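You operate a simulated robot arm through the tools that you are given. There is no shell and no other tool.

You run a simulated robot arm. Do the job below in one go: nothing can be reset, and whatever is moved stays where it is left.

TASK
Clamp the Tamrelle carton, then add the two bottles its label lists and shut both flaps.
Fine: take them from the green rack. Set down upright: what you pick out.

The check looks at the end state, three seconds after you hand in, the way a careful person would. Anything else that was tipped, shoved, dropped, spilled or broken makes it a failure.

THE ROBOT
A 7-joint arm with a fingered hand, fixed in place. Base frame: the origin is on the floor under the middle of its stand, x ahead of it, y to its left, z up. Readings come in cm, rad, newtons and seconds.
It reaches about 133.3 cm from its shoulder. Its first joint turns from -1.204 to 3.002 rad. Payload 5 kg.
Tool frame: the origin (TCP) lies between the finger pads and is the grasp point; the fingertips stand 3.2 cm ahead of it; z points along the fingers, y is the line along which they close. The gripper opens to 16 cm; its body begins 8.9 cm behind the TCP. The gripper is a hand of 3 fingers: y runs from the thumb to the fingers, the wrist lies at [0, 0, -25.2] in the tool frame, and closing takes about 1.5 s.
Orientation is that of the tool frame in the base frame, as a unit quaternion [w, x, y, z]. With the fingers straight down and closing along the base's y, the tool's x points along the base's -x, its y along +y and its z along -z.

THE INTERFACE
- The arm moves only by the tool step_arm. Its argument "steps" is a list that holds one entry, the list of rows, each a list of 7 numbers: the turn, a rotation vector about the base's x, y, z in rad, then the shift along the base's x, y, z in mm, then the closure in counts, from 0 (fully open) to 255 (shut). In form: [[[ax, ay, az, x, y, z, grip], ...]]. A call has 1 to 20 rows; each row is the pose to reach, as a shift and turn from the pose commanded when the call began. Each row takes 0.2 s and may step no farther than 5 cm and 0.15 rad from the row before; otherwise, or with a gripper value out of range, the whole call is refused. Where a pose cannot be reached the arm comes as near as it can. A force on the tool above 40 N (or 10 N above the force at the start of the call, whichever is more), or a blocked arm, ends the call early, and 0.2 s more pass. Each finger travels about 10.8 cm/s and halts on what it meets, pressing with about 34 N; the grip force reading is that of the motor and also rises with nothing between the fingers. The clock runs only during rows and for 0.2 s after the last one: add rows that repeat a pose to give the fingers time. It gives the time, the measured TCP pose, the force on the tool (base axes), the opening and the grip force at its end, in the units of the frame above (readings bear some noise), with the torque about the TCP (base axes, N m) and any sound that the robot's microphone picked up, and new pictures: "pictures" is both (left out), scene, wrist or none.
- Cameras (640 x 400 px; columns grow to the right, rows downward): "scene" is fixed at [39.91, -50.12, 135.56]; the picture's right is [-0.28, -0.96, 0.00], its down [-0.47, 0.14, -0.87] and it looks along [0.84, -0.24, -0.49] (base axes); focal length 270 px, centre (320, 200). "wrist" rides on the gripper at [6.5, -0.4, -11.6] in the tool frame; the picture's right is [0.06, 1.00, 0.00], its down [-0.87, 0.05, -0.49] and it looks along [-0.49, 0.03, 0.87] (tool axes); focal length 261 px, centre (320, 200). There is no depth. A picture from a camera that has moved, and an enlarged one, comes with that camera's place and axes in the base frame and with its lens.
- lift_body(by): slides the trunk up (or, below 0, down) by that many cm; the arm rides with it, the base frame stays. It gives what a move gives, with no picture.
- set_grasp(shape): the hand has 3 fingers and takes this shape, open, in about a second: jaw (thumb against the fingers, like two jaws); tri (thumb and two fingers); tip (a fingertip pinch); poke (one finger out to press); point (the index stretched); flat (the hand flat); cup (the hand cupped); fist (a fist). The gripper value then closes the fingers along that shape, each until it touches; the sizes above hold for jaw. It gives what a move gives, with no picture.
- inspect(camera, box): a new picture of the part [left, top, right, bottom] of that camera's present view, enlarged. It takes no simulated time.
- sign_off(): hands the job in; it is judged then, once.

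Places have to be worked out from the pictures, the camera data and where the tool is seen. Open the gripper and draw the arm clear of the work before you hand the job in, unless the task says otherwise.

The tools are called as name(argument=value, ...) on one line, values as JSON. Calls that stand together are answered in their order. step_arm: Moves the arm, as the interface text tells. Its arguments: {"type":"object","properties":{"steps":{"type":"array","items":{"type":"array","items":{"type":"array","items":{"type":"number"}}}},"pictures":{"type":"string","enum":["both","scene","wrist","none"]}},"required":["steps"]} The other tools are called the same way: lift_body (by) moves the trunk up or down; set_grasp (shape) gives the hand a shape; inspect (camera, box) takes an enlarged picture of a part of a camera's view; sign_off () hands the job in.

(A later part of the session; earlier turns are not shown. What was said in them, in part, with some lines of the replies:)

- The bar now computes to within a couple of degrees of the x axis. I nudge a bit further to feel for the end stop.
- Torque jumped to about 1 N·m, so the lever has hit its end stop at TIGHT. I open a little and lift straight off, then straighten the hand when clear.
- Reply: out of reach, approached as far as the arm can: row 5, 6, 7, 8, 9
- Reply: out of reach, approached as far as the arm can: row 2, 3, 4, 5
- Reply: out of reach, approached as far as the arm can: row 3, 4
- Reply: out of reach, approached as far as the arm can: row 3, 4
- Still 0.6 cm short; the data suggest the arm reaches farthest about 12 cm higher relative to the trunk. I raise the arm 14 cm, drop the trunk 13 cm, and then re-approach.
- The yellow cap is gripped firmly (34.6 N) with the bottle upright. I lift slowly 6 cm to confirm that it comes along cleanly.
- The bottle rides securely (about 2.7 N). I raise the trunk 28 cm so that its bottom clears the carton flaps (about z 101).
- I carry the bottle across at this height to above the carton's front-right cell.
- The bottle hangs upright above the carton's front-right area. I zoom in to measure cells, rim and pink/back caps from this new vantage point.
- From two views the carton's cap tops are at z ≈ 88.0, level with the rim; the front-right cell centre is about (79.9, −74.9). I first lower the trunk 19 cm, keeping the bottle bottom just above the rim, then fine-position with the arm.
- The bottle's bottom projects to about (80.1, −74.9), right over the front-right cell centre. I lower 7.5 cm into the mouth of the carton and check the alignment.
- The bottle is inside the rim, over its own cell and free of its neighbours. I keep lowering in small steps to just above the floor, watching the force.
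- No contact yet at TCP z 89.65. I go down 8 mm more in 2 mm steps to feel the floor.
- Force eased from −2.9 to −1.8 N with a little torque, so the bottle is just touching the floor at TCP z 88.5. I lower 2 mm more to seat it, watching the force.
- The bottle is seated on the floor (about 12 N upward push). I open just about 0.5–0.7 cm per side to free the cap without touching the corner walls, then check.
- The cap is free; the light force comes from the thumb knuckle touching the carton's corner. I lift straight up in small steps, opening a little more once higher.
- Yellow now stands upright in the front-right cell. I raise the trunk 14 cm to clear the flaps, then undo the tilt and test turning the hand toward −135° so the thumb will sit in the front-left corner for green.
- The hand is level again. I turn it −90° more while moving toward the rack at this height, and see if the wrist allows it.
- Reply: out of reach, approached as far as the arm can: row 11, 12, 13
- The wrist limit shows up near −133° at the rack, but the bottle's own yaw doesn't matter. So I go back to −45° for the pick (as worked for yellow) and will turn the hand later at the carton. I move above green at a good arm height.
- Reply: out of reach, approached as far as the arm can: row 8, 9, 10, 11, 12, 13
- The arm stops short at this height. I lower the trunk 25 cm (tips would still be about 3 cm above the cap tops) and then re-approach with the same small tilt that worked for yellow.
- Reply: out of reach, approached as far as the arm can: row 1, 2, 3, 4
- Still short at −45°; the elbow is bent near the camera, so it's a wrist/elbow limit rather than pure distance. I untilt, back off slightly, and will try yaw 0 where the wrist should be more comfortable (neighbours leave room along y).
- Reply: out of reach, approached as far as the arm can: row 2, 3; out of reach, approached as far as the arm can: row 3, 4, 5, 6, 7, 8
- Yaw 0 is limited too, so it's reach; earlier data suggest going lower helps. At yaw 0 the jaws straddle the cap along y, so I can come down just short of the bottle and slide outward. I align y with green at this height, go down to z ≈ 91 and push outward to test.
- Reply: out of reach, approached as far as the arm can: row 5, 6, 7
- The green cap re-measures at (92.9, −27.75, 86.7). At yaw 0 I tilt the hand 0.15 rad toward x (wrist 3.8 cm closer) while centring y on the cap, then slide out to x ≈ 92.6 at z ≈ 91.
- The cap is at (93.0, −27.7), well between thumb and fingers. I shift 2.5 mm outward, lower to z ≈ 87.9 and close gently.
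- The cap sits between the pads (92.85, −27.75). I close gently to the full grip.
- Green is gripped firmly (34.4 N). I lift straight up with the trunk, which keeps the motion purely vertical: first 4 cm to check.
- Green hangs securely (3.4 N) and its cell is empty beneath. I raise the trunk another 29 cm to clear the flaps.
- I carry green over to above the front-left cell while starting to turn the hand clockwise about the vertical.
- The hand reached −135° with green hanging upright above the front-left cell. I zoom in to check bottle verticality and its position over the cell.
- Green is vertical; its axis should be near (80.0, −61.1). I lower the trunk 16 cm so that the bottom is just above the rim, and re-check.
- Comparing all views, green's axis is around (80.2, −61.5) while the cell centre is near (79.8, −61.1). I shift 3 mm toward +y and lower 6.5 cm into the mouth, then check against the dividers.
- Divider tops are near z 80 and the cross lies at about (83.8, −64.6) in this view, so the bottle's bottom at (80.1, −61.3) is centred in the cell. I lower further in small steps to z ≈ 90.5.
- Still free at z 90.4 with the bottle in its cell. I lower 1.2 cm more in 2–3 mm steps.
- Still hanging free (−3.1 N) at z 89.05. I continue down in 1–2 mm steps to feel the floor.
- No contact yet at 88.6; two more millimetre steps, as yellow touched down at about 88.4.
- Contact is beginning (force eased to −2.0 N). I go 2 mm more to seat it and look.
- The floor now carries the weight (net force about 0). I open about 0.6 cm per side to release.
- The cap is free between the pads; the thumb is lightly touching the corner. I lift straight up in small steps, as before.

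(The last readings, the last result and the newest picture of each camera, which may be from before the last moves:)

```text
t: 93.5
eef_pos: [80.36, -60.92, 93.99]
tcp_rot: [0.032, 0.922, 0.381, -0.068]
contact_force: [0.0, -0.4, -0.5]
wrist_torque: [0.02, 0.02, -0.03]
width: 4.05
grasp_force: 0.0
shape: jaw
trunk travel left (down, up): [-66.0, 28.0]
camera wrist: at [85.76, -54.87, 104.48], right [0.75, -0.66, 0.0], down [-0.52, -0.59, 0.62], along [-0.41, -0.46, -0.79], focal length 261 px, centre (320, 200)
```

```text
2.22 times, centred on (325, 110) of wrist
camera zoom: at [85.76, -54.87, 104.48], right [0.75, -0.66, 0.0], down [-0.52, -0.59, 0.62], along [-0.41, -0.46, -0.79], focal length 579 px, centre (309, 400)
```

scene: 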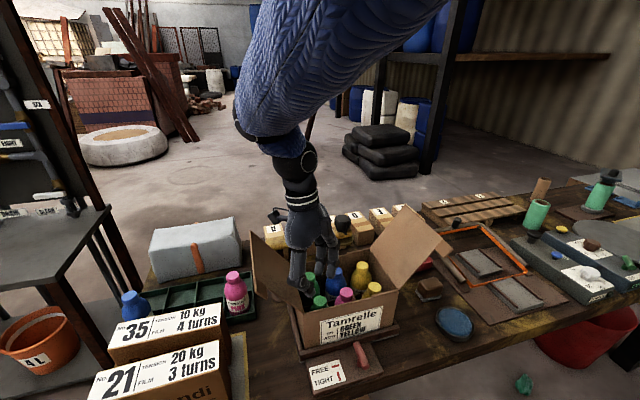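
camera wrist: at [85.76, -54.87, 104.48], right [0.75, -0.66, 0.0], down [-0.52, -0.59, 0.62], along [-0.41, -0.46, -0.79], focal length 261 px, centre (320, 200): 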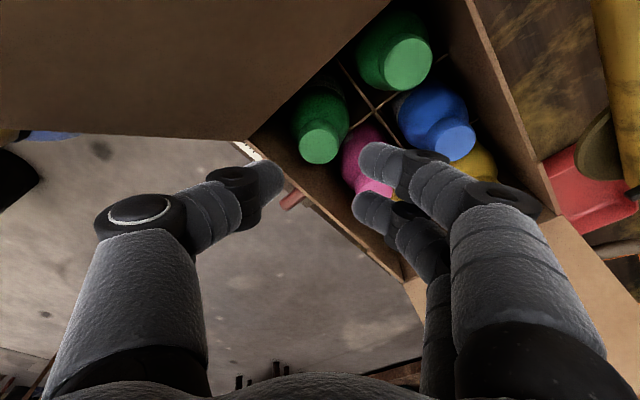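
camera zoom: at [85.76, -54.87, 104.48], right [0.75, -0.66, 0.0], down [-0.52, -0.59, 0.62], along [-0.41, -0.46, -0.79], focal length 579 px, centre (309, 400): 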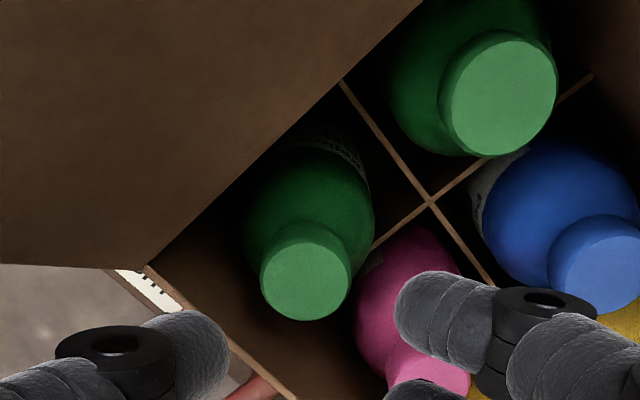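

Both bottles now stand upright in the front cells. Next, the flaps: I raise the trunk clear of them, straighten the hand, and prepare to go outside the left flap.

lift_body(by=16)

step_arm(steps=[[[0.055, -0.05, 0, 0, 0, 0, 200], [0.111, -0.101, 0, 0, 0, 0, 220], [0.111, -0.101, 0, 0, 40, 0, 255], [0.111, -0.101, 0, 0, 80, 0, 255], [0.111, -0.101, 0, 0, 80, 0, 255]]], pictures="both")

inspect(camera="scene", box=[240, 190, 470, 350])

```text
t: 95.3
eef_pos: [80.35, -60.88, 110.06]
tcp_rot: [0.033, 0.921, 0.381, -0.069]
contact_force: [-0.6, 0.8, 0.4]
wrist_torque: [0.03, 0.02, -0.02]
width: 4.04
grasp_force: 0.1
shape: jaw
trunk travel left (down, up): [-82.0, 12.0]
```

```text
t: 96.5
eef_pos: [80.4, -52.99, 110.04]
tcp_rot: [0.002, 0.924, 0.381, -0.001]
contact_force: [-0.2, 0.7, 0.0]
wrist_torque: [0.0, -0.02, -0.01]
width: 0.01
grasp_force: 34.0
shape: jaw
trunk travel left (down, up): [-82.0, 12.0]
camera wrist: at [84.63, -48.13, 121.58], right [0.75, -0.66, 0.0], down [-0.58, -0.65, 0.49], along [-0.33, -0.37, -0.87], focal length 261 px, centre (320, 200)
```

scene: 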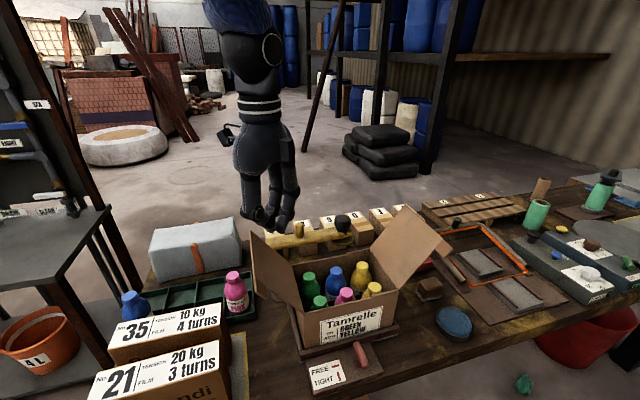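
wrist: 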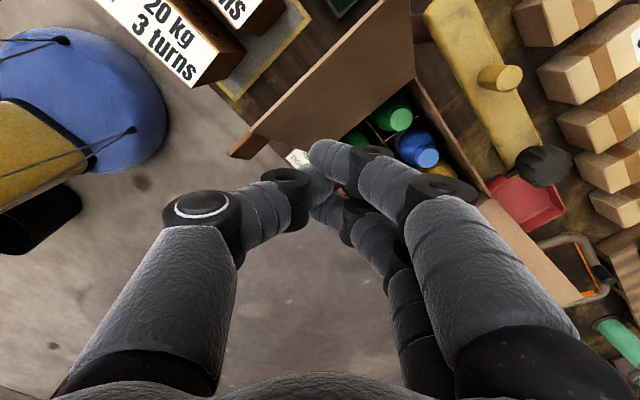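

```text
2.50 times, centred on (355, 270) of scene
camera zoom: at [39.91, -50.12, 135.56], right [-0.28, -0.96, 0.0], down [-0.47, 0.14, -0.87], along [0.84, -0.24, -0.49], focal length 674 px, centre (232, 25)
```

zoom: 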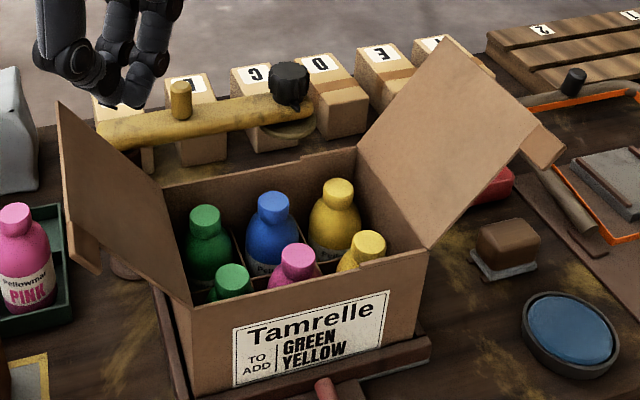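

All six cells are filled and the label's two bottles are in. The left flap stands at ~52° with its outer edge near y −48.4, z 99.7. I move the closed hand outside it (y ≈ −38) and lower so the fingers span the flap edge's height.

step_arm(steps=[[[0, 0, 0, 5, 40, 0, 255], [0, 0, 0, 15, 80, 0, 255], [0, 0, 0, 20, 120, 0, 255], [0, 0, 0, 20, 150, 0, 255], [0, 0, 0, 20, 150, -40, 255], [0, 0, 0, 20, 150, -80, 255], [0, 0, 0, 20, 150, -125, 255], [0, 0, 0, 20, 150, -125, 255]]], pictures="both")

```text
t: 98.3
eef_pos: [83.23, -46.5, 104.42]
tcp_rot: [-0.008, 0.914, 0.405, -0.004]
contact_force: [-0.2, 0.3, 0.0]
wrist_torque: [0.0, -0.01, 0.0]
width: 0.03
grasp_force: 33.7
shape: jaw
out of reach, approached as far as the arm can: row 2, 3, 4, 5, 6, 7, 8
trunk travel left (down, up): [-82.0, 12.0]
camera wrist: at [87.42, -41.67, 115.93], right [0.78, -0.62, -0.02], down [-0.54, -0.69, 0.49], along [-0.32, -0.38, -0.87], focal length 261 px, centre (320, 200)
```

scene: 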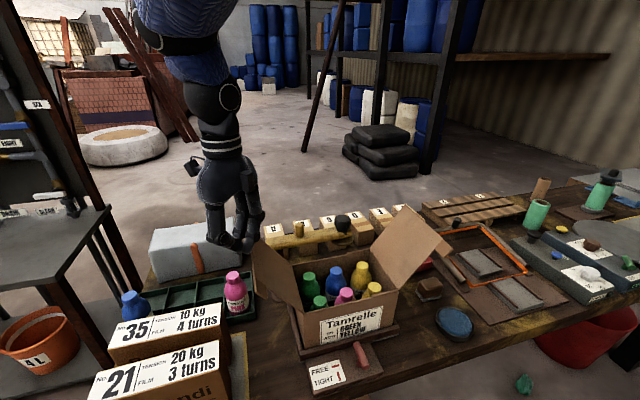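
wrist: 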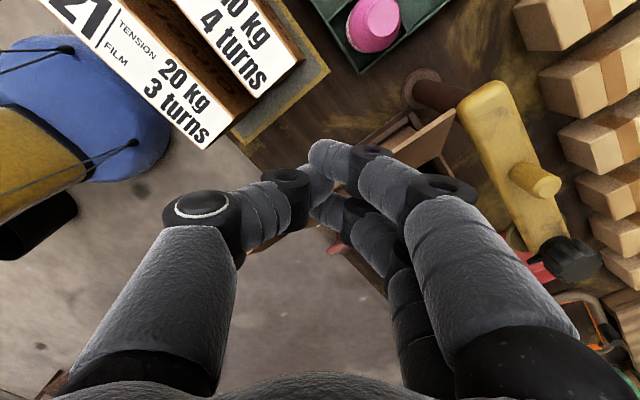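

The −135° yaw hits the wrist limit out here; nothing was touched. I rise 5 cm and turn the hand back to yaw 0.

step_arm(steps=[[[0, 0, 0.0, 0, 0, 30, 255], [0, 0, 0.14, 0, 0, 55, 255], [0, 0, 0.28, 0, 0, 55, 255], [0, 0, 0.42, 0, 0, 55, 255], [0, 0, 0.56, 0, 0, 55, 255], [0, 0, 0.7, 0, 0, 55, 255], [0, 0, 0.84, 0, 0, 55, 255], [0, 0, 0.98, 0, 0, 55, 255], [0, 0, 1.12, 0, 0, 55, 255], [0, 0, 1.26, 0, 0, 55, 255], [0, 0, 1.4, 0, 0, 55, 255], [0, 0, 1.54, 0, 0, 55, 255], [0, 0, 1.68, 0, 0, 55, 255], [0, 0, 1.82, 0, 0, 55, 255], [0, 0, 1.96, 0, 0, 55, 255], [0, 0, 2.1, 0, 0, 55, 255], [0, 0, 2.24, 0, 0, 55, 255], [0, 0, 2.31, 0, 0, 55, 255], [0, 0, 2.31, 0, 0, 55, 255]]], pictures="none")

```text
t: 102.3
eef_pos: [83.14, -46.46, 109.83]
tcp_rot: [0.0, -0.002, 1.0, -0.008]
contact_force: [0.1, 0.5, 0.1]
wrist_torque: [0.05, 0.01, 0.03]
width: 0.0
grasp_force: 34.2
shape: jaw
trunk travel left (down, up): [-82.0, 12.0]
```

Yaw is 0 again. I move outside the left flap to y ≈ −36 and lower so that the tips are at z ≈ 95.

step_arm(steps=[[[0, 0, 0, -5, 40, 0, 255], [0, 0, 0, -10, 80, 0, 255], [0, 0, 0, -10, 105, 0, 255], [0, 0, 0, -10, 105, -40, 255], [0, 0, 0, -10, 105, -80, 255], [0, 0, 0, -10, 105, -118, 255], [0, 0, 0, -10, 105, -118, 255]]], pictures="both")

inspect(camera="scene", box=[180, 160, 380, 320])

```text
t: 104.0
eef_pos: [81.97, -36.08, 98.19]
tcp_rot: [0.0, -0.001, 1.0, -0.008]
contact_force: [0.2, -0.6, -1.1]
wrist_torque: [-0.03, 0.01, -0.03]
width: 0.0
grasp_force: 34.0
shape: jaw
trunk travel left (down, up): [-82.0, 12.0]
camera wrist: at [75.41, -36.39, 109.75], right [-0.06, 1.0, -0.02], down [0.87, 0.06, 0.49], along [0.49, 0.02, -0.87], focal length 261 px, centre (320, 200)
```

scene: 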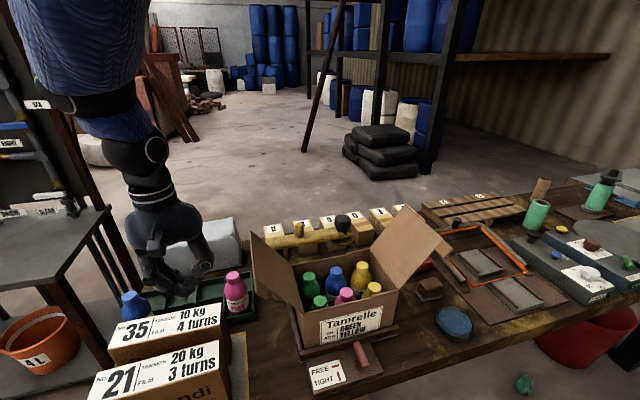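
wrist: 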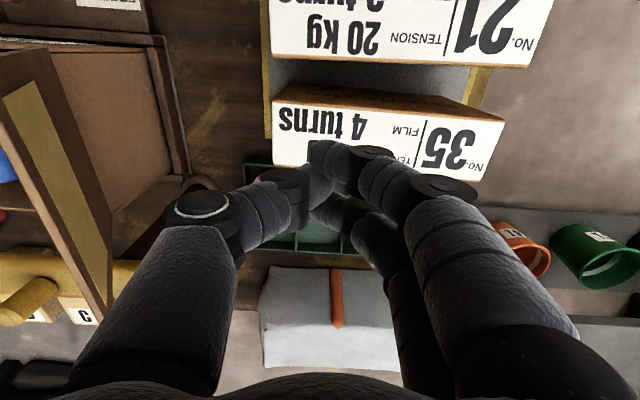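

```text
2.50 times, centred on (280, 240) of scene
camera zoom: at [39.91, -50.12, 135.56], right [-0.28, -0.96, 0.0], down [-0.47, 0.14, -0.87], along [0.84, -0.24, -0.49], focal length 674 px, centre (420, 100)
```

zoom: 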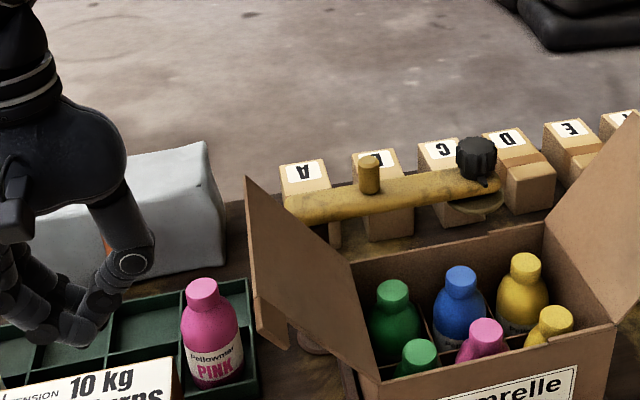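

The hand is outside the flap and clear. I zoom at the left edge of the wrist view to look at the flap's outer face, where something pale is visible.

inspect(camera="wrist", box=[0, 0, 240, 340])

```text
1.18 times, centred on (120, 170) of wrist
camera zoom: at [75.41, -36.39, 109.75], right [-0.06, 1.0, -0.02], down [0.87, 0.06, 0.49], along [0.49, 0.02, -0.87], focal length 307 px, centre (555, 235)
```

zoom: 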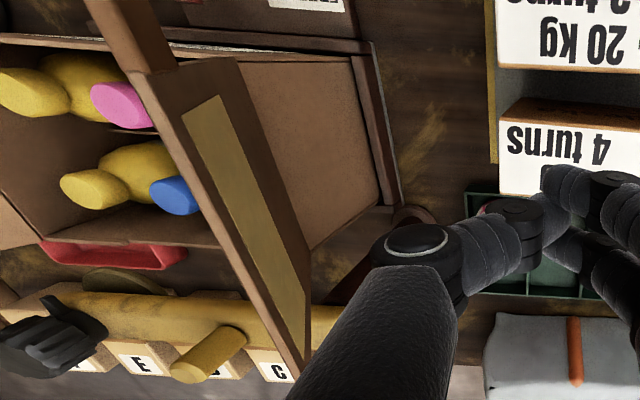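

There's a strip on the left flap's outer face near its edge, so the left flap should go down first and the right flap over it. I push the left flap inward at its edge, moving −y in modest steps.

step_arm(steps=[[[0, 0, 0, 0, -20, 0, 255], [0, 0, 0, 0, -40, 0, 255], [0, 0, 0, 0, -60, 0, 255], [0, 0, 0, 0, -80, 0, 255], [0, 0, 0, 0, -100, 0, 255], [0, 0, 0, 0, -120, 0, 255]]], pictures="both")

inspect(camera="scene", box=[180, 160, 380, 320])

```text
t: 105.2
eef_pos: [82.21, -45.25, 98.85]
tcp_rot: [0.005, -0.004, 1.0, -0.005]
contact_force: [-11.0, 17.9, 32.5]
wrist_torque: [-2.03, -0.14, -0.61]
width: 0.01
grasp_force: 34.1
shape: jaw
trunk travel left (down, up): [-82.0, 12.0]
stopped in row 6: the force on the tool passed its limit at 48 N (the readings are from after the stop); the commanded pose is now the measured one
camera wrist: at [75.71, -45.75, 110.37], right [-0.07, 1.0, -0.01], down [0.86, 0.07, 0.5], along [0.5, 0.03, -0.87], focal length 261 px, centre (320, 200)
```

scene: 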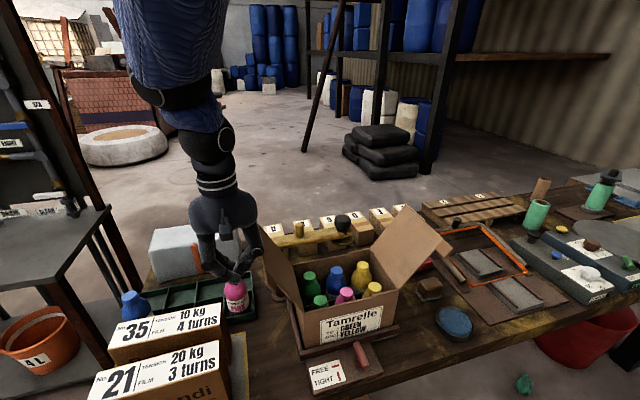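
wrist: 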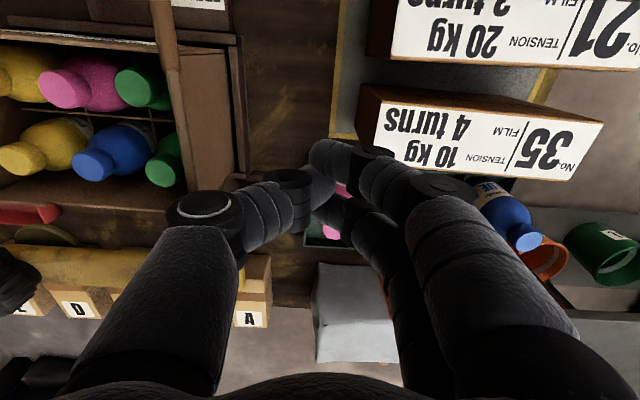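

```text
2.50 times, centred on (280, 240) of scene
camera zoom: at [39.91, -50.12, 135.56], right [-0.28, -0.96, 0.0], down [-0.47, 0.14, -0.87], along [0.84, -0.24, -0.49], focal length 674 px, centre (420, 100)
```

zoom: 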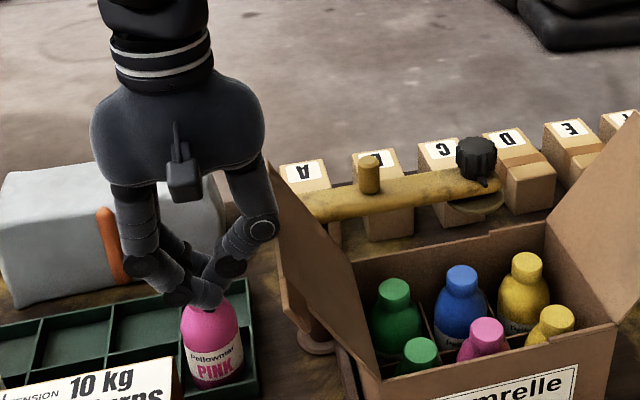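

The flap's edge caught under the bulging thumb knuckle and jammed (48 N), with no harm visible. I retreat and turn the hand −90°, so the fingers' straight sides face the flap instead.

step_arm(steps=[[[0, 0, 0, 0, 20, -3, 255], [0, 0, 0, 0, 50, 0, 255], [0, 0, 0, 0, 90, 0, 255], [0, 0, 0, 0, 90, 20, 255]]], pictures="none")

step_arm(steps=[[[0, 0, -0.14, 0, 0, 0, 255], [0, 0, -0.28, 0, 0, 0, 255], [0, 0, -0.42, 0, 0, 0, 255], [0, 0, -0.56, 0, 0, 0, 255], [0, 0, -0.7, 0, 0, 0, 255], [0, 0, -0.84, 0, 0, 0, 255], [0, 0, -0.98, 0, 0, 0, 255], [0, 0, -1.12, 0, 0, 0, 255], [0, 0, -1.26, 0, 0, 0, 255], [0, 0, -1.4, 0, 0, 0, 255], [0, 0, -1.54, 0, 0, 0, 255], [0, 0, -1.571, 0, 0, -20, 255], [0, 0, -1.571, 0, 0, -20, 255]]], pictures="both")

inspect(camera="scene", box=[180, 140, 400, 320])

```text
t: 106.2
eef_pos: [82.04, -36.74, 100.55]
tcp_rot: [0.002, -0.003, 1.0, -0.006]
contact_force: [-1.4, 0.5, 0.2]
wrist_torque: [-0.02, -0.03, -0.01]
width: 0.01
grasp_force: 34.3
shape: jaw
trunk travel left (down, up): [-82.0, 12.0]
```

```text
t: 109.0
eef_pos: [82.27, -36.58, 98.39]
tcp_rot: [-0.001, 0.705, 0.709, -0.007]
contact_force: [0.2, 0.4, 0.0]
wrist_torque: [-0.01, -0.01, 0.01]
width: 0.01
grasp_force: 34.0
shape: jaw
trunk travel left (down, up): [-82.0, 12.0]
camera wrist: at [81.86, -30.22, 110.06], right [1.0, 0.07, -0.01], down [0.06, -0.87, 0.5], along [0.02, -0.5, -0.87], focal length 261 px, centre (320, 200)
```

scene: 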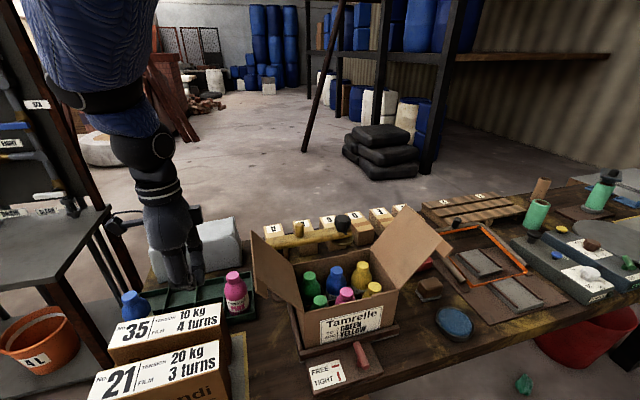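
wrist: 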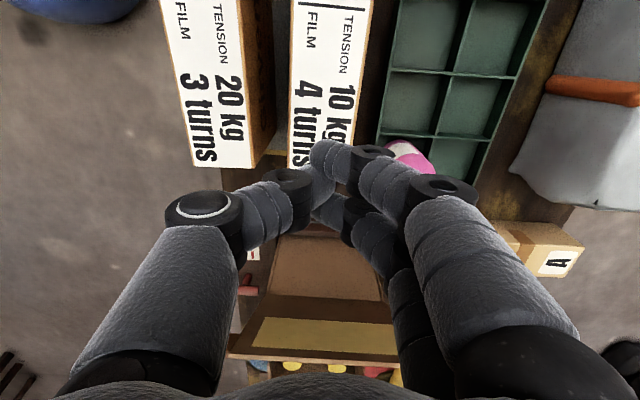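

```text
2.22 times, centred on (290, 230) of scene
camera zoom: at [39.91, -50.12, 135.56], right [-0.28, -0.96, 0.0], down [-0.47, 0.14, -0.87], along [0.84, -0.24, -0.49], focal length 599 px, centre (387, 133)
```

zoom: 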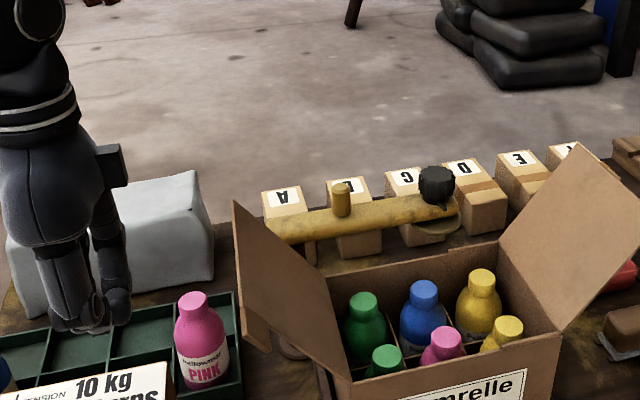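

The flap fell back to its rest angle, so it's free-swinging. With the straight finger sides now facing it, I push −y again.

step_arm(steps=[[[0, 0, 0, 0, -25, 0, 255], [0, 0, 0, 0, -50, 0, 255], [0, 0, 0, 0, -75, 0, 255], [0, 0, 0, 0, -95, 0, 255], [0, 0, 0, 0, -110, 0, 255], [0, 0, 0, 0, -125, 0, 255], [0, 0, 0, 0, -140, 0, 255]]], pictures="both")

inspect(camera="scene", box=[180, 140, 400, 320])

```text
t: 110.6
eef_pos: [82.17, -50.55, 98.53]
tcp_rot: [-0.003, 0.705, 0.709, -0.007]
contact_force: [0.1, 0.2, 0.2]
wrist_torque: [0.01, 0.0, -0.02]
width: 0.02
grasp_force: 34.7
shape: jaw
trunk travel left (down, up): [-82.0, 12.0]
camera wrist: at [81.97, -44.18, 110.02], right [1.0, 0.07, -0.01], down [0.07, -0.87, 0.5], along [0.02, -0.5, -0.87], focal length 261 px, centre (320, 200)
```

scene: 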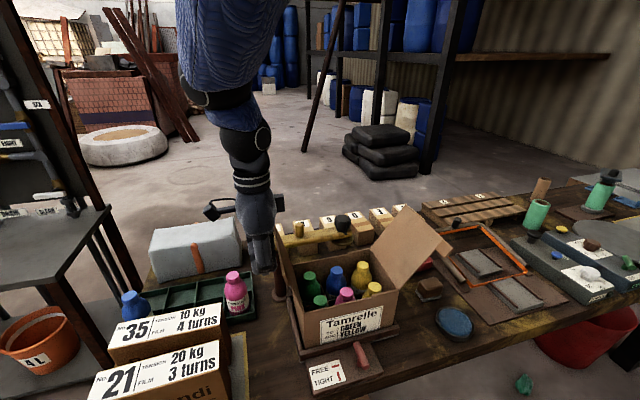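
wrist: 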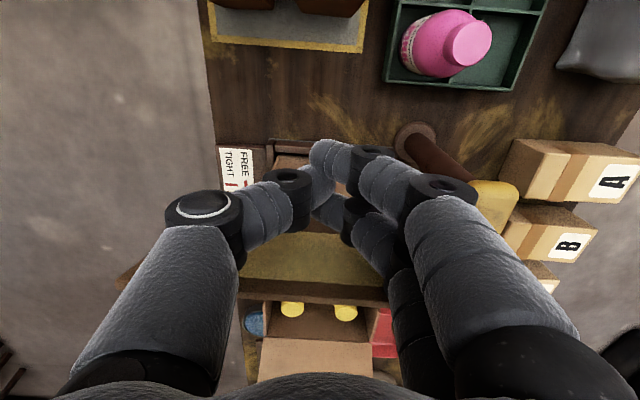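

```text
2.22 times, centred on (290, 230) of scene
camera zoom: at [39.91, -50.12, 135.56], right [-0.28, -0.96, 0.0], down [-0.47, 0.14, -0.87], along [0.84, -0.24, -0.49], focal length 599 px, centre (387, 133)
```

zoom: 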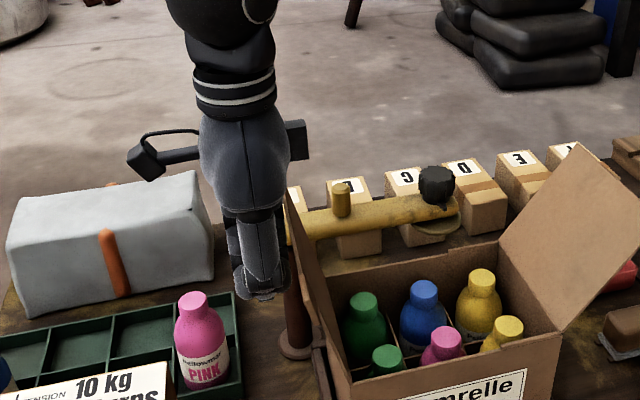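

It works: the flap swings up with almost no force. I push on past vertical to y ≈ −61.

step_arm(steps=[[[0, 0, 0, 0, -20, 0, 255], [0, 0, 0, 0, -40, 0, 255], [0, 0, 0, 0, -60, 0, 255], [0, 0, 0, 0, -80, 0, 255], [0, 0, 0, 0, -100, 0, 255], [0, 0, 0, 0, -100, 0, 255]]], pictures="both")

inspect(camera="scene", box=[220, 160, 440, 330])

```text
t: 112.0
eef_pos: [82.3, -60.7, 98.33]
tcp_rot: [-0.002, 0.704, 0.71, -0.007]
contact_force: [0.6, 1.0, 0.4]
wrist_torque: [-0.03, 0.03, -0.03]
width: 0.0
grasp_force: 33.9
shape: jaw
trunk travel left (down, up): [-82.0, 12.0]
camera wrist: at [81.97, -54.19, 109.93], right [1.0, 0.07, -0.01], down [0.07, -0.87, 0.5], along [0.02, -0.5, -0.87], focal length 261 px, centre (320, 200)
```

scene: 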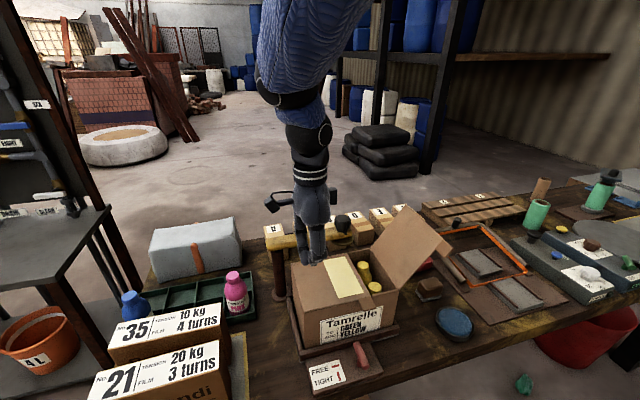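
wrist: 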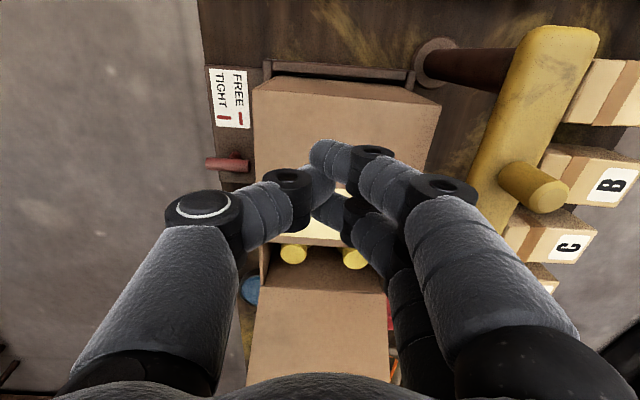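

```text
2.35 times, centred on (330, 245) of scene
camera zoom: at [39.91, -50.12, 135.56], right [-0.28, -0.96, 0.0], down [-0.47, 0.14, -0.87], along [0.84, -0.24, -0.49], focal length 635 px, centre (296, 94)
```

zoom: 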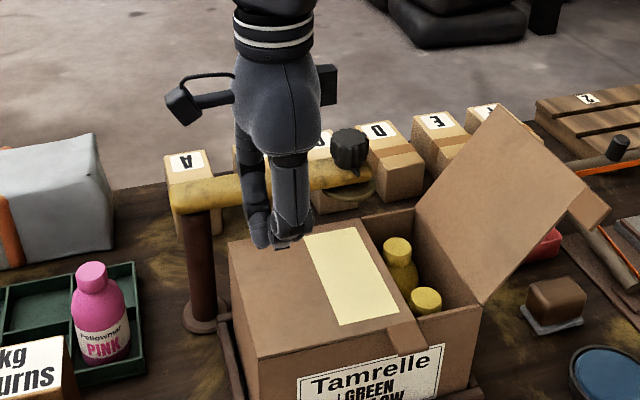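

The left flap has swung over and lies flat with its cream strip facing up, ready for the right flap. I rise, cross over the right flap and see whether the arm reaches its outside (y ≈ −97).

step_arm(steps=[[[0, 0, 0, 0, 0, 40, 255], [0, 0, 0, 0, 0, 80, 255], [0, 0, 0, 0, 0, 120, 255], [0, 0, 0, 0, -40, 135, 255], [0, 0, 0, -5, -80, 135, 255], [0, 0, 0, -10, -120, 135, 255], [0, 0, 0, -15, -160, 135, 255], [0, 0, 0, -20, -200, 135, 255], [0, 0, 0, -25, -240, 135, 255], [0, 0, 0, -25, -280, 135, 255], [0, 0, 0, -25, -320, 135, 255], [0, 0, 0, -25, -360, 135, 255], [0, 0, 0, -25, -370, 135, 255]]], pictures="both")

inspect(camera="scene", box=[260, 190, 480, 360])

```text
t: 114.8
eef_pos: [79.69, -96.58, 111.86]
tcp_rot: [-0.003, 0.706, 0.708, -0.007]
contact_force: [0.7, 0.0, -0.4]
wrist_torque: [-0.03, 0.02, -0.02]
width: 0.01
grasp_force: 34.1
shape: jaw
out of reach, approached as far as the arm can: row 13
trunk travel left (down, up): [-82.0, 12.0]
camera wrist: at [79.43, -90.05, 123.45], right [1.0, 0.07, -0.02], down [0.07, -0.87, 0.5], along [0.02, -0.5, -0.87], focal length 261 px, centre (320, 200)
```

scene: 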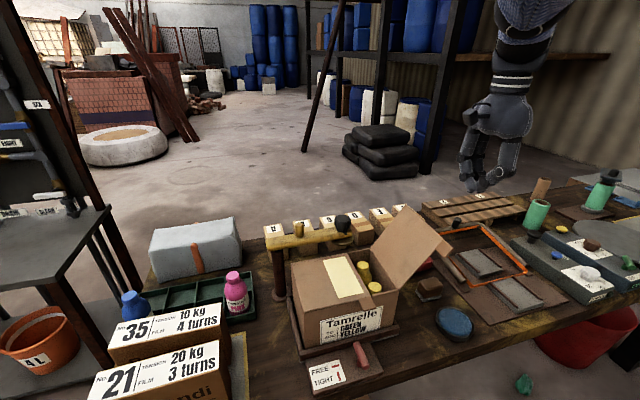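
wrist: 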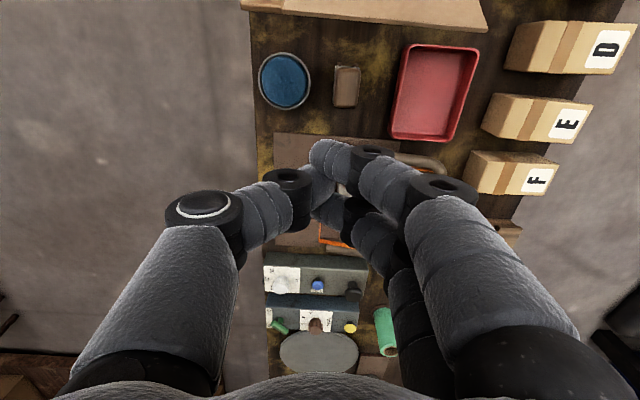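

```text
2.35 times, centred on (370, 275) of scene
camera zoom: at [39.91, -50.12, 135.56], right [-0.28, -0.96, 0.0], down [-0.47, 0.14, -0.87], along [0.84, -0.24, -0.49], focal length 635 px, centre (202, 24)
```

zoom: 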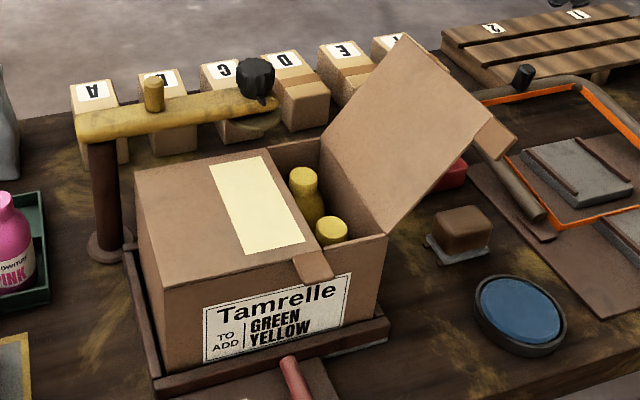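

The left flap lies flat. The right flap's outer edge computes to about y −87, z 101. From (79.7, −96.6) I lower outside it to z ≈ 98.4.

step_arm(steps=[[[0, 0, 0, 0, 0, -40, 255], [0, 0, 0, 0, 0, -80, 255], [0, 0, 0, 0, 0, -120, 255], [0, 0, 0, 0, 0, -135, 255], [0, 0, 0, 0, 0, -135, 255]]], pictures="both")

```text
t: 116.0
eef_pos: [77.57, -92.31, 103.45]
tcp_rot: [-0.002, 0.705, 0.709, -0.007]
contact_force: [0.0, 1.3, -0.8]
wrist_torque: [-0.02, -0.03, 0.0]
width: 0.0
grasp_force: 34.2
shape: jaw
out of reach, approached as far as the arm can: row 1, 2, 3, 4, 5
trunk travel left (down, up): [-82.0, 12.0]
camera wrist: at [77.27, -85.84, 115.08], right [1.0, 0.07, -0.01], down [0.07, -0.87, 0.5], along [0.02, -0.5, -0.87], focal length 261 px, centre (320, 200)
```

scene: 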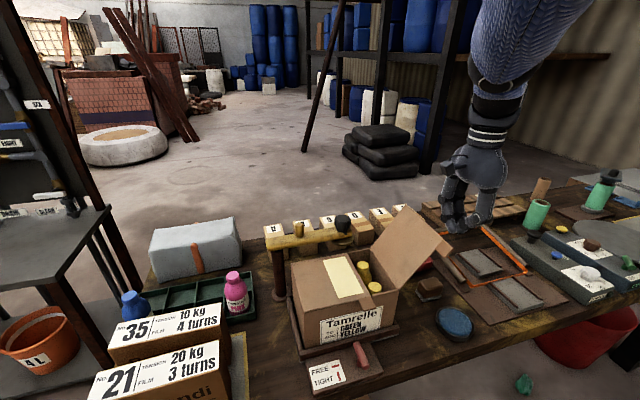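
wrist: 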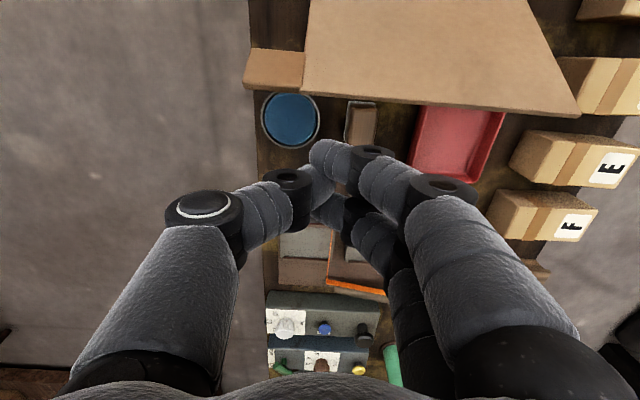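

Going lower with the arm shortens its reach with the trunk this high. I go back up and out, and lower with the trunk instead.

step_arm(steps=[[[0, 0, 0, 5, -10, 30, 255], [0, 0, 0, 10, -20, 60, 255], [0, 0, 0, 15, -40, 85, 255], [0, 0, 0, 15, -43, 85, 255]]], pictures="none")

lift_body(by=-13.5)

inspect(camera="scene", box=[300, 150, 540, 340])

inspect(camera="wrist", box=[0, 0, 640, 400])

```text
t: 117.0
eef_pos: [79.1, -96.74, 112.05]
tcp_rot: [-0.001, 0.705, 0.709, -0.007]
contact_force: [0.2, -0.5, 0.0]
wrist_torque: [-0.01, -0.02, -0.01]
width: 0.01
grasp_force: 34.2
shape: jaw
trunk travel left (down, up): [-82.0, 12.0]
```

```text
t: 118.6
eef_pos: [79.16, -96.62, 98.69]
tcp_rot: [-0.001, 0.706, 0.708, -0.007]
contact_force: [-0.8, -0.2, 0.9]
wrist_torque: [0.01, -0.01, 0.0]
width: 0.01
grasp_force: 33.7
shape: jaw
trunk travel left (down, up): [-68.5, 25.5]
```

```text
2.11 times, centred on (420, 245) of scene
camera zoom: at [39.91, -50.12, 135.56], right [-0.28, -0.96, 0.0], down [-0.47, 0.14, -0.87], along [0.84, -0.24, -0.49], focal length 568 px, centre (110, 105)
```

zoom: 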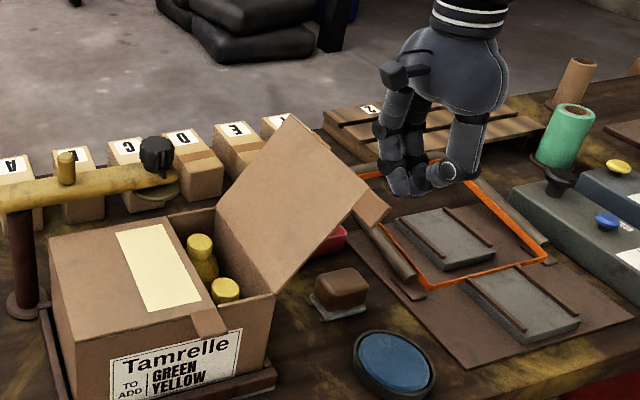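

```text
1.00 times, centred on (320, 200) of wrist (not enlarged: the box is as wide or as high as the picture)
camera zoom: at [78.88, -90.22, 110.18], right [1.0, 0.07, -0.01], down [0.07, -0.87, 0.5], along [0.02, -0.5, -0.87], focal length 261 px, centre (320, 200)
```

zoom: 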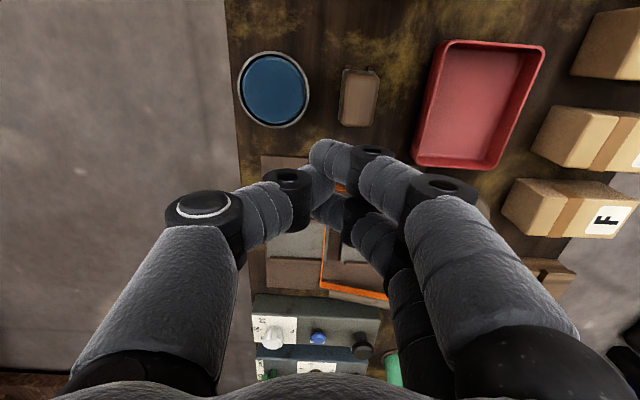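

Now the hand is outside the right flap at the right height. I push it +y steadily past vertical.

step_arm(steps=[[[0, 0, 0, 5, 25, 0, 255], [0, 0, 0, 10, 50, 0, 255], [0, 0, 0, 15, 75, 0, 255], [0, 0, 0, 20, 95, 0, 255], [0, 0, 0, 20, 115, 0, 255], [0, 0, 0, 20, 130, 0, 255], [0, 0, 0, 20, 145, 0, 255]]], pictures="both")

inspect(camera="scene", box=[260, 170, 480, 340])

```text
t: 120.2
eef_pos: [81.22, -82.26, 98.55]
tcp_rot: [-0.002, 0.706, 0.709, -0.006]
contact_force: [0.2, 0.1, 0.1]
wrist_torque: [0.02, -0.01, 0.01]
width: 0.0
grasp_force: 34.1
shape: jaw
trunk travel left (down, up): [-68.5, 25.5]
camera wrist: at [80.88, -75.75, 110.13], right [1.0, 0.07, -0.01], down [0.07, -0.87, 0.5], along [0.02, -0.5, -0.87], focal length 261 px, centre (320, 200)
```

scene: 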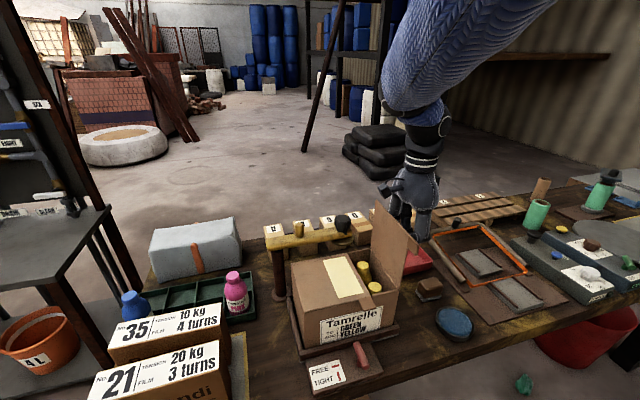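
wrist: 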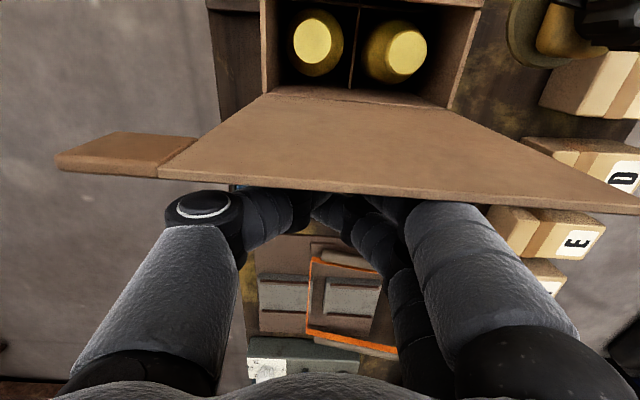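

```text
2.35 times, centred on (370, 255) of scene
camera zoom: at [39.91, -50.12, 135.56], right [-0.28, -0.96, 0.0], down [-0.47, 0.14, -0.87], along [0.84, -0.24, -0.49], focal length 635 px, centre (202, 71)
```

zoom: 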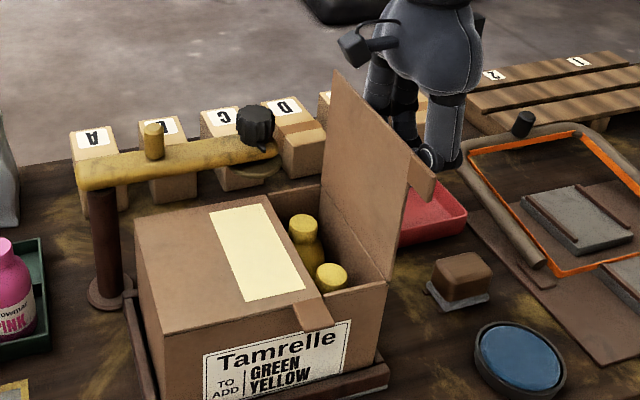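

The right flap is nearly vertical with almost no force. I continue on past vertical so it falls shut onto the strip.

step_arm(steps=[[[0, 0, 0, 0, 15, 0, 255], [0, 0, 0, 0, 30, 0, 255], [0, 0, 0, 0, 45, 0, 255], [0, 0, 0, 0, 60, 0, 255], [0, 0, 0, 0, 75, 0, 255], [0, 0, 0, 0, 85, 0, 255], [0, 0, 0, 0, 85, 0, 255]]], pictures="both")

inspect(camera="scene", box=[260, 190, 480, 360])

```text
t: 121.8
eef_pos: [81.29, -73.71, 98.61]
tcp_rot: [-0.002, 0.705, 0.709, -0.007]
contact_force: [-0.2, -0.1, -0.4]
wrist_torque: [0.0, 0.0, -0.04]
width: 0.0
grasp_force: 34.0
shape: jaw
trunk travel left (down, up): [-68.5, 25.5]
camera wrist: at [80.93, -67.23, 110.11], right [1.0, 0.07, -0.01], down [0.07, -0.87, 0.5], along [0.02, -0.5, -0.87], focal length 261 px, centre (320, 200)
```

scene: 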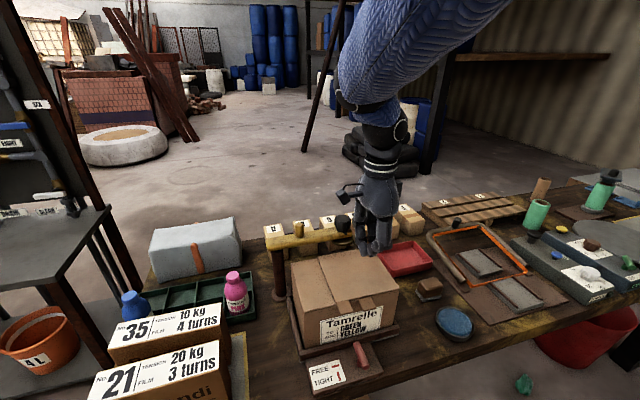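
wrist: 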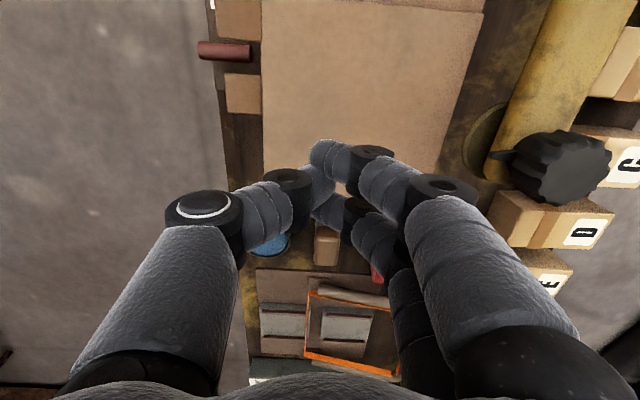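

```text
2.35 times, centred on (370, 275) of scene
camera zoom: at [39.91, -50.12, 135.56], right [-0.28, -0.96, 0.0], down [-0.47, 0.14, -0.87], along [0.84, -0.24, -0.49], focal length 635 px, centre (202, 24)
```

zoom: 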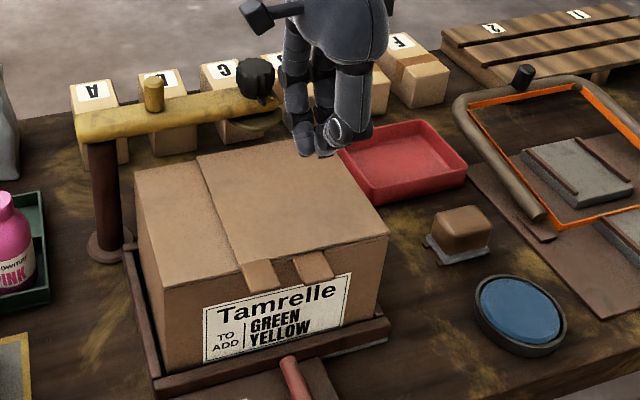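

Both flaps are down, the right one lying over the strip. I press lightly over the strip (around y −69) to be sure they're fully shut, approaching slowly.

step_arm(steps=[[[0, 0, 0, 15, 40, 0, 255], [0, 0, 0, 15, 45, -20, 255], [0, 0, 0, 15, 45, -40, 255], [0, 0, 0, 15, 45, -52, 255], [0, 0, 0, 15, 45, -57, 255], [0, 0, 0, 15, 45, -60, 255]]], pictures="none")

```text
t: 123.2
eef_pos: [82.66, -69.23, 92.62]
tcp_rot: [-0.002, 0.705, 0.71, -0.007]
contact_force: [-0.6, -0.6, -0.1]
wrist_torque: [-0.01, -0.01, 0.0]
width: 0.0
grasp_force: 34.1
shape: jaw
trunk travel left (down, up): [-68.5, 25.5]
```

No contact yet at TCP z 92.6. I descend by 2 mm steps to find the flap and press gently.

step_arm(steps=[[[0, 0, 0, 0, 0, -2, 255], [0, 0, 0, 0, 0, -4, 255], [0, 0, 0, 0, 0, -6, 255], [0, 0, 0, 0, 0, -8, 255]]], pictures="none")

```text
t: 124.2
eef_pos: [82.7, -69.17, 91.92]
tcp_rot: [-0.002, 0.705, 0.709, -0.007]
contact_force: [-0.1, -0.4, 3.5]
wrist_torque: [0.01, 0.0, 0.01]
width: 0.0
grasp_force: 34.1
shape: jaw
trunk travel left (down, up): [-68.5, 25.5]
```

Light contact (3.5 N). I press a couple of millimetres more for a firm but gentle push, hold, and then lift.

step_arm(steps=[[[0, 0, 0, 0, 0, -1, 255], [0, 0, 0, 0, 0, -2, 255], [0, 0, 0, 0, 0, -2, 255], [0, 0, 0, 0, 0, -2, 255]]], pictures="wrist")

```text
t: 125.2
eef_pos: [82.81, -69.23, 91.81]
tcp_rot: [0.0, 0.705, 0.709, -0.007]
contact_force: [2.2, -4.2, 18.3]
wrist_torque: [-0.01, -0.03, -0.02]
width: 0.02
grasp_force: 34.0
shape: jaw
trunk travel left (down, up): [-68.5, 25.5]
camera wrist: at [82.34, -62.69, 103.37], right [1.0, 0.07, -0.01], down [0.06, -0.87, 0.5], along [0.02, -0.5, -0.87], focal length 261 px, centre (320, 200)
```

wrist: 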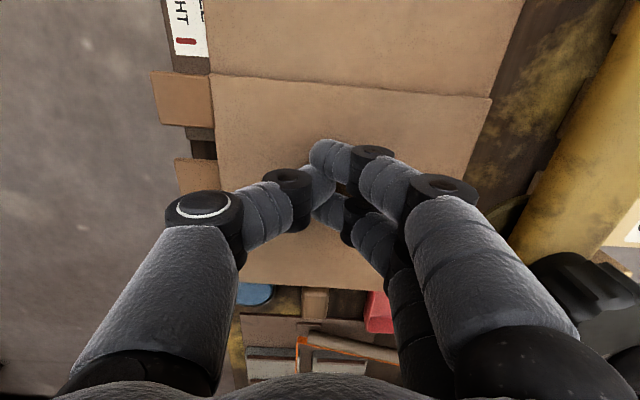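

Pressed with 18 N and it's firm. I lift off, draw the arm back and up, and open the hand.

step_arm(steps=[[[0, 0, 0, 0, 0, 10, 255], [0, 0, 0, 0, 0, 40, 255], [0, 0, 0, 0, 0, 80, 255], [0, 0, 0, 0, 0, 120, 255], [0, 0, 0, 0, 0, 160, 255], [0, 0, 0.1, -40, 0, 200, 200], [0, 0, 0.2, -80, 0, 230, 120], [0, 0, 0.3, -120, 0, 250, 60], [0, 0, 0.4, -160, 0, 270, 0], [0, 0, 0.5, -200, 0, 290, 0], [0, 0, 0.6, -220, 0, 300, 0], [0, 0, 0.7, -220, 0, 300, 0], [0, 0, 0.8, -220, 0, 300, 0], [0, 0, 0.9, -220, 0, 300, 0], [0, 0, 1.0, -220, 0, 300, 0]]], pictures="both")

inspect(camera="scene", box=[240, 190, 460, 400])

inspect(camera="scene", box=[80, 200, 300, 400])

```text
refused: row 6 steps farther than a row can; nothing moved
```

```text
1.90 times, centred on (350, 295) of scene
camera zoom: at [39.91, -50.12, 135.56], right [-0.28, -0.96, 0.0], down [-0.47, 0.14, -0.87], along [0.84, -0.24, -0.49], focal length 514 px, centre (263, 19)
```

zoom: 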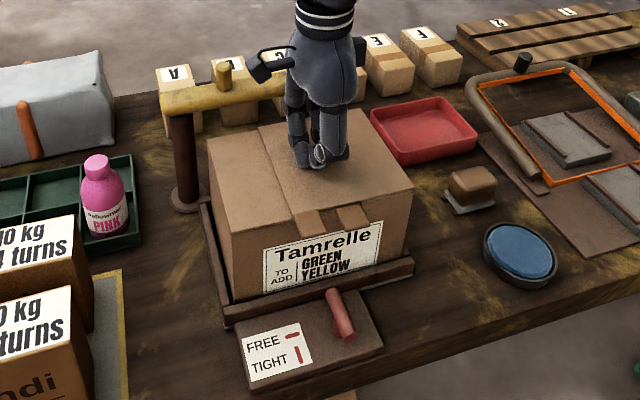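

```text
2.00 times, centred on (190, 300) of scene
camera zoom: at [39.91, -50.12, 135.56], right [-0.28, -0.96, 0.0], down [-0.47, 0.14, -0.87], along [0.84, -0.24, -0.49], focal length 540 px, centre (580, 0)
```

zoom: 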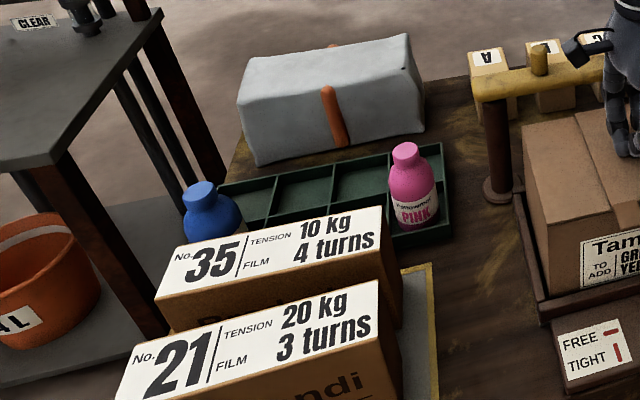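

The call was refused for too long a step, so nothing moved. I resend the retreat with shorter steps.

step_arm(steps=[[[0, 0, 0, 0, 0, 10, 255], [0, 0, 0, 0, 0, 40, 255], [0, 0, 0, 0, 0, 80, 255], [0, 0, 0, 0, 0, 120, 255], [0, 0, 0, 0, 0, 160, 255], [0, 0, 0.1, -30, 0, 190, 200], [0, 0, 0.2, -60, 0, 220, 120], [0, 0, 0.3, -90, 0, 240, 60], [0, 0, 0.4, -125, 0, 260, 0], [0, 0, 0.5, -160, 0, 270, 0], [0, 0, 0.6, -190, 0, 280, 0], [0, 0, 0.7, -220, 0, 290, 0], [0, 0, 0.8, -220, 0, 290, 0], [0, 0, 0.9, -220, 0, 290, 0], [0, 0, 1.0, -220, 0, 290, 0]]], pictures="both")

inspect(camera="scene", box=[240, 190, 460, 400])

inspect(camera="wrist", box=[160, 40, 480, 260])

```text
t: 128.4
eef_pos: [60.67, -69.18, 120.6]
tcp_rot: [0.002, 0.278, 0.961, -0.006]
contact_force: [-0.4, -0.1, 0.4]
wrist_torque: [0.03, 0.01, -0.02]
width: 15.99
grasp_force: 0.0
shape: jaw
trunk travel left (down, up): [-68.5, 25.5]
camera wrist: at [55.01, -66.04, 132.12], right [0.48, 0.88, -0.01], down [0.76, -0.41, 0.5], along [0.43, -0.25, -0.87], focal length 261 px, centre (320, 200)
```

scene: 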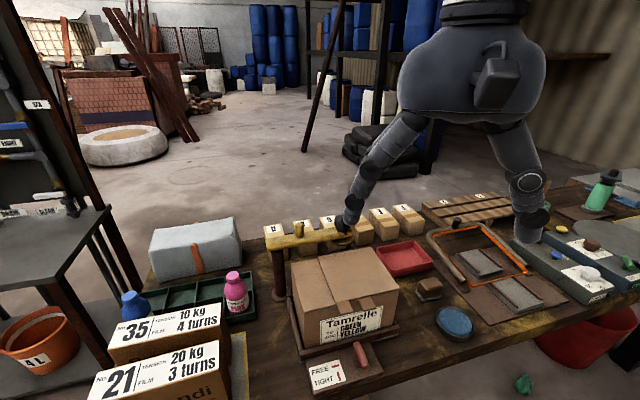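
wrist: 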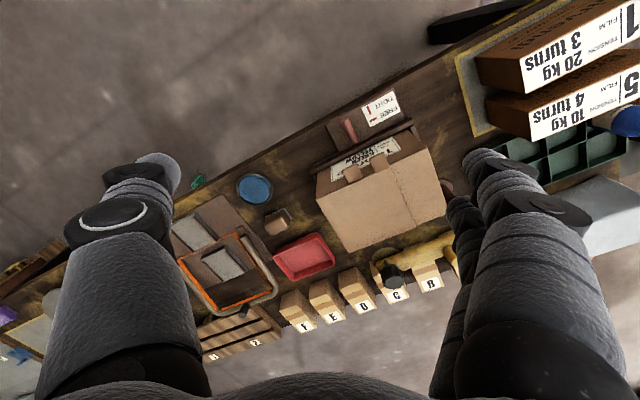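

```text
1.90 times, centred on (350, 295) of scene
camera zoom: at [39.91, -50.12, 135.56], right [-0.28, -0.96, 0.0], down [-0.47, 0.14, -0.87], along [0.84, -0.24, -0.49], focal length 514 px, centre (263, 19)
```

zoom: 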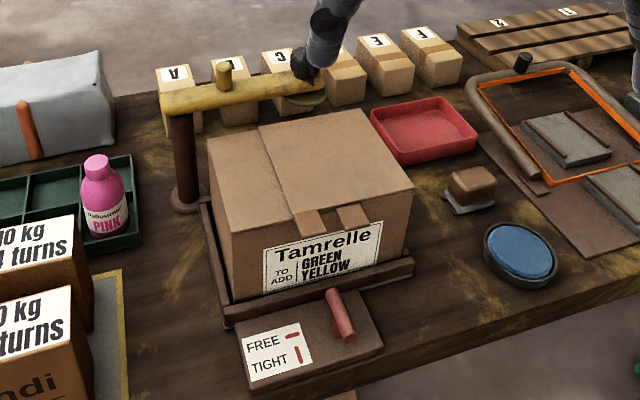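

```text
1.82 times, centred on (320, 150) of wrist
camera zoom: at [55.01, -66.04, 132.12], right [0.48, 0.88, -0.01], down [0.76, -0.41, 0.5], along [0.43, -0.25, -0.87], focal length 474 px, centre (320, 291)
```

zoom: 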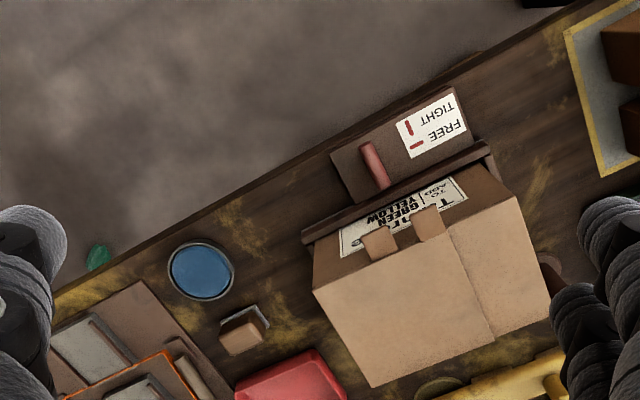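

The end state looks right: lever on TIGHT, both flaps flat and shut, the remaining rack bottles upright, other items untouched, and the hand open and clear. I hand the job in.

sign_off()

```text
The job is handed in.
```

I clamped the Tamrelle carton, added the green and yellow bottles its label lists, shut both flaps, and handed the job in. I haven't seen the result of the check.

- **Clamp:** the red lever is at TIGHT. It reached its end stop at about 1 N·m and was still there in the last pictures.
- **Bottles:** I took both from the green rack and set them upright in the two empty front cells, green on the left and yellow on the right.
- **Flaps:** the left flap carries a strip on its outer face, so I closed it first and brought the right flap down over it. I then pressed them together with about 18 N, and both lie flat.

While closing the left flap, my first push caught its edge under the thumb knuckle and stopped at 48 N. I backed off, turned the hand and closed it without force, and saw no damage afterwards.

The last pictures show the two bottles left in the rack upright and everything else where it was. The hand is open and clear of the table.
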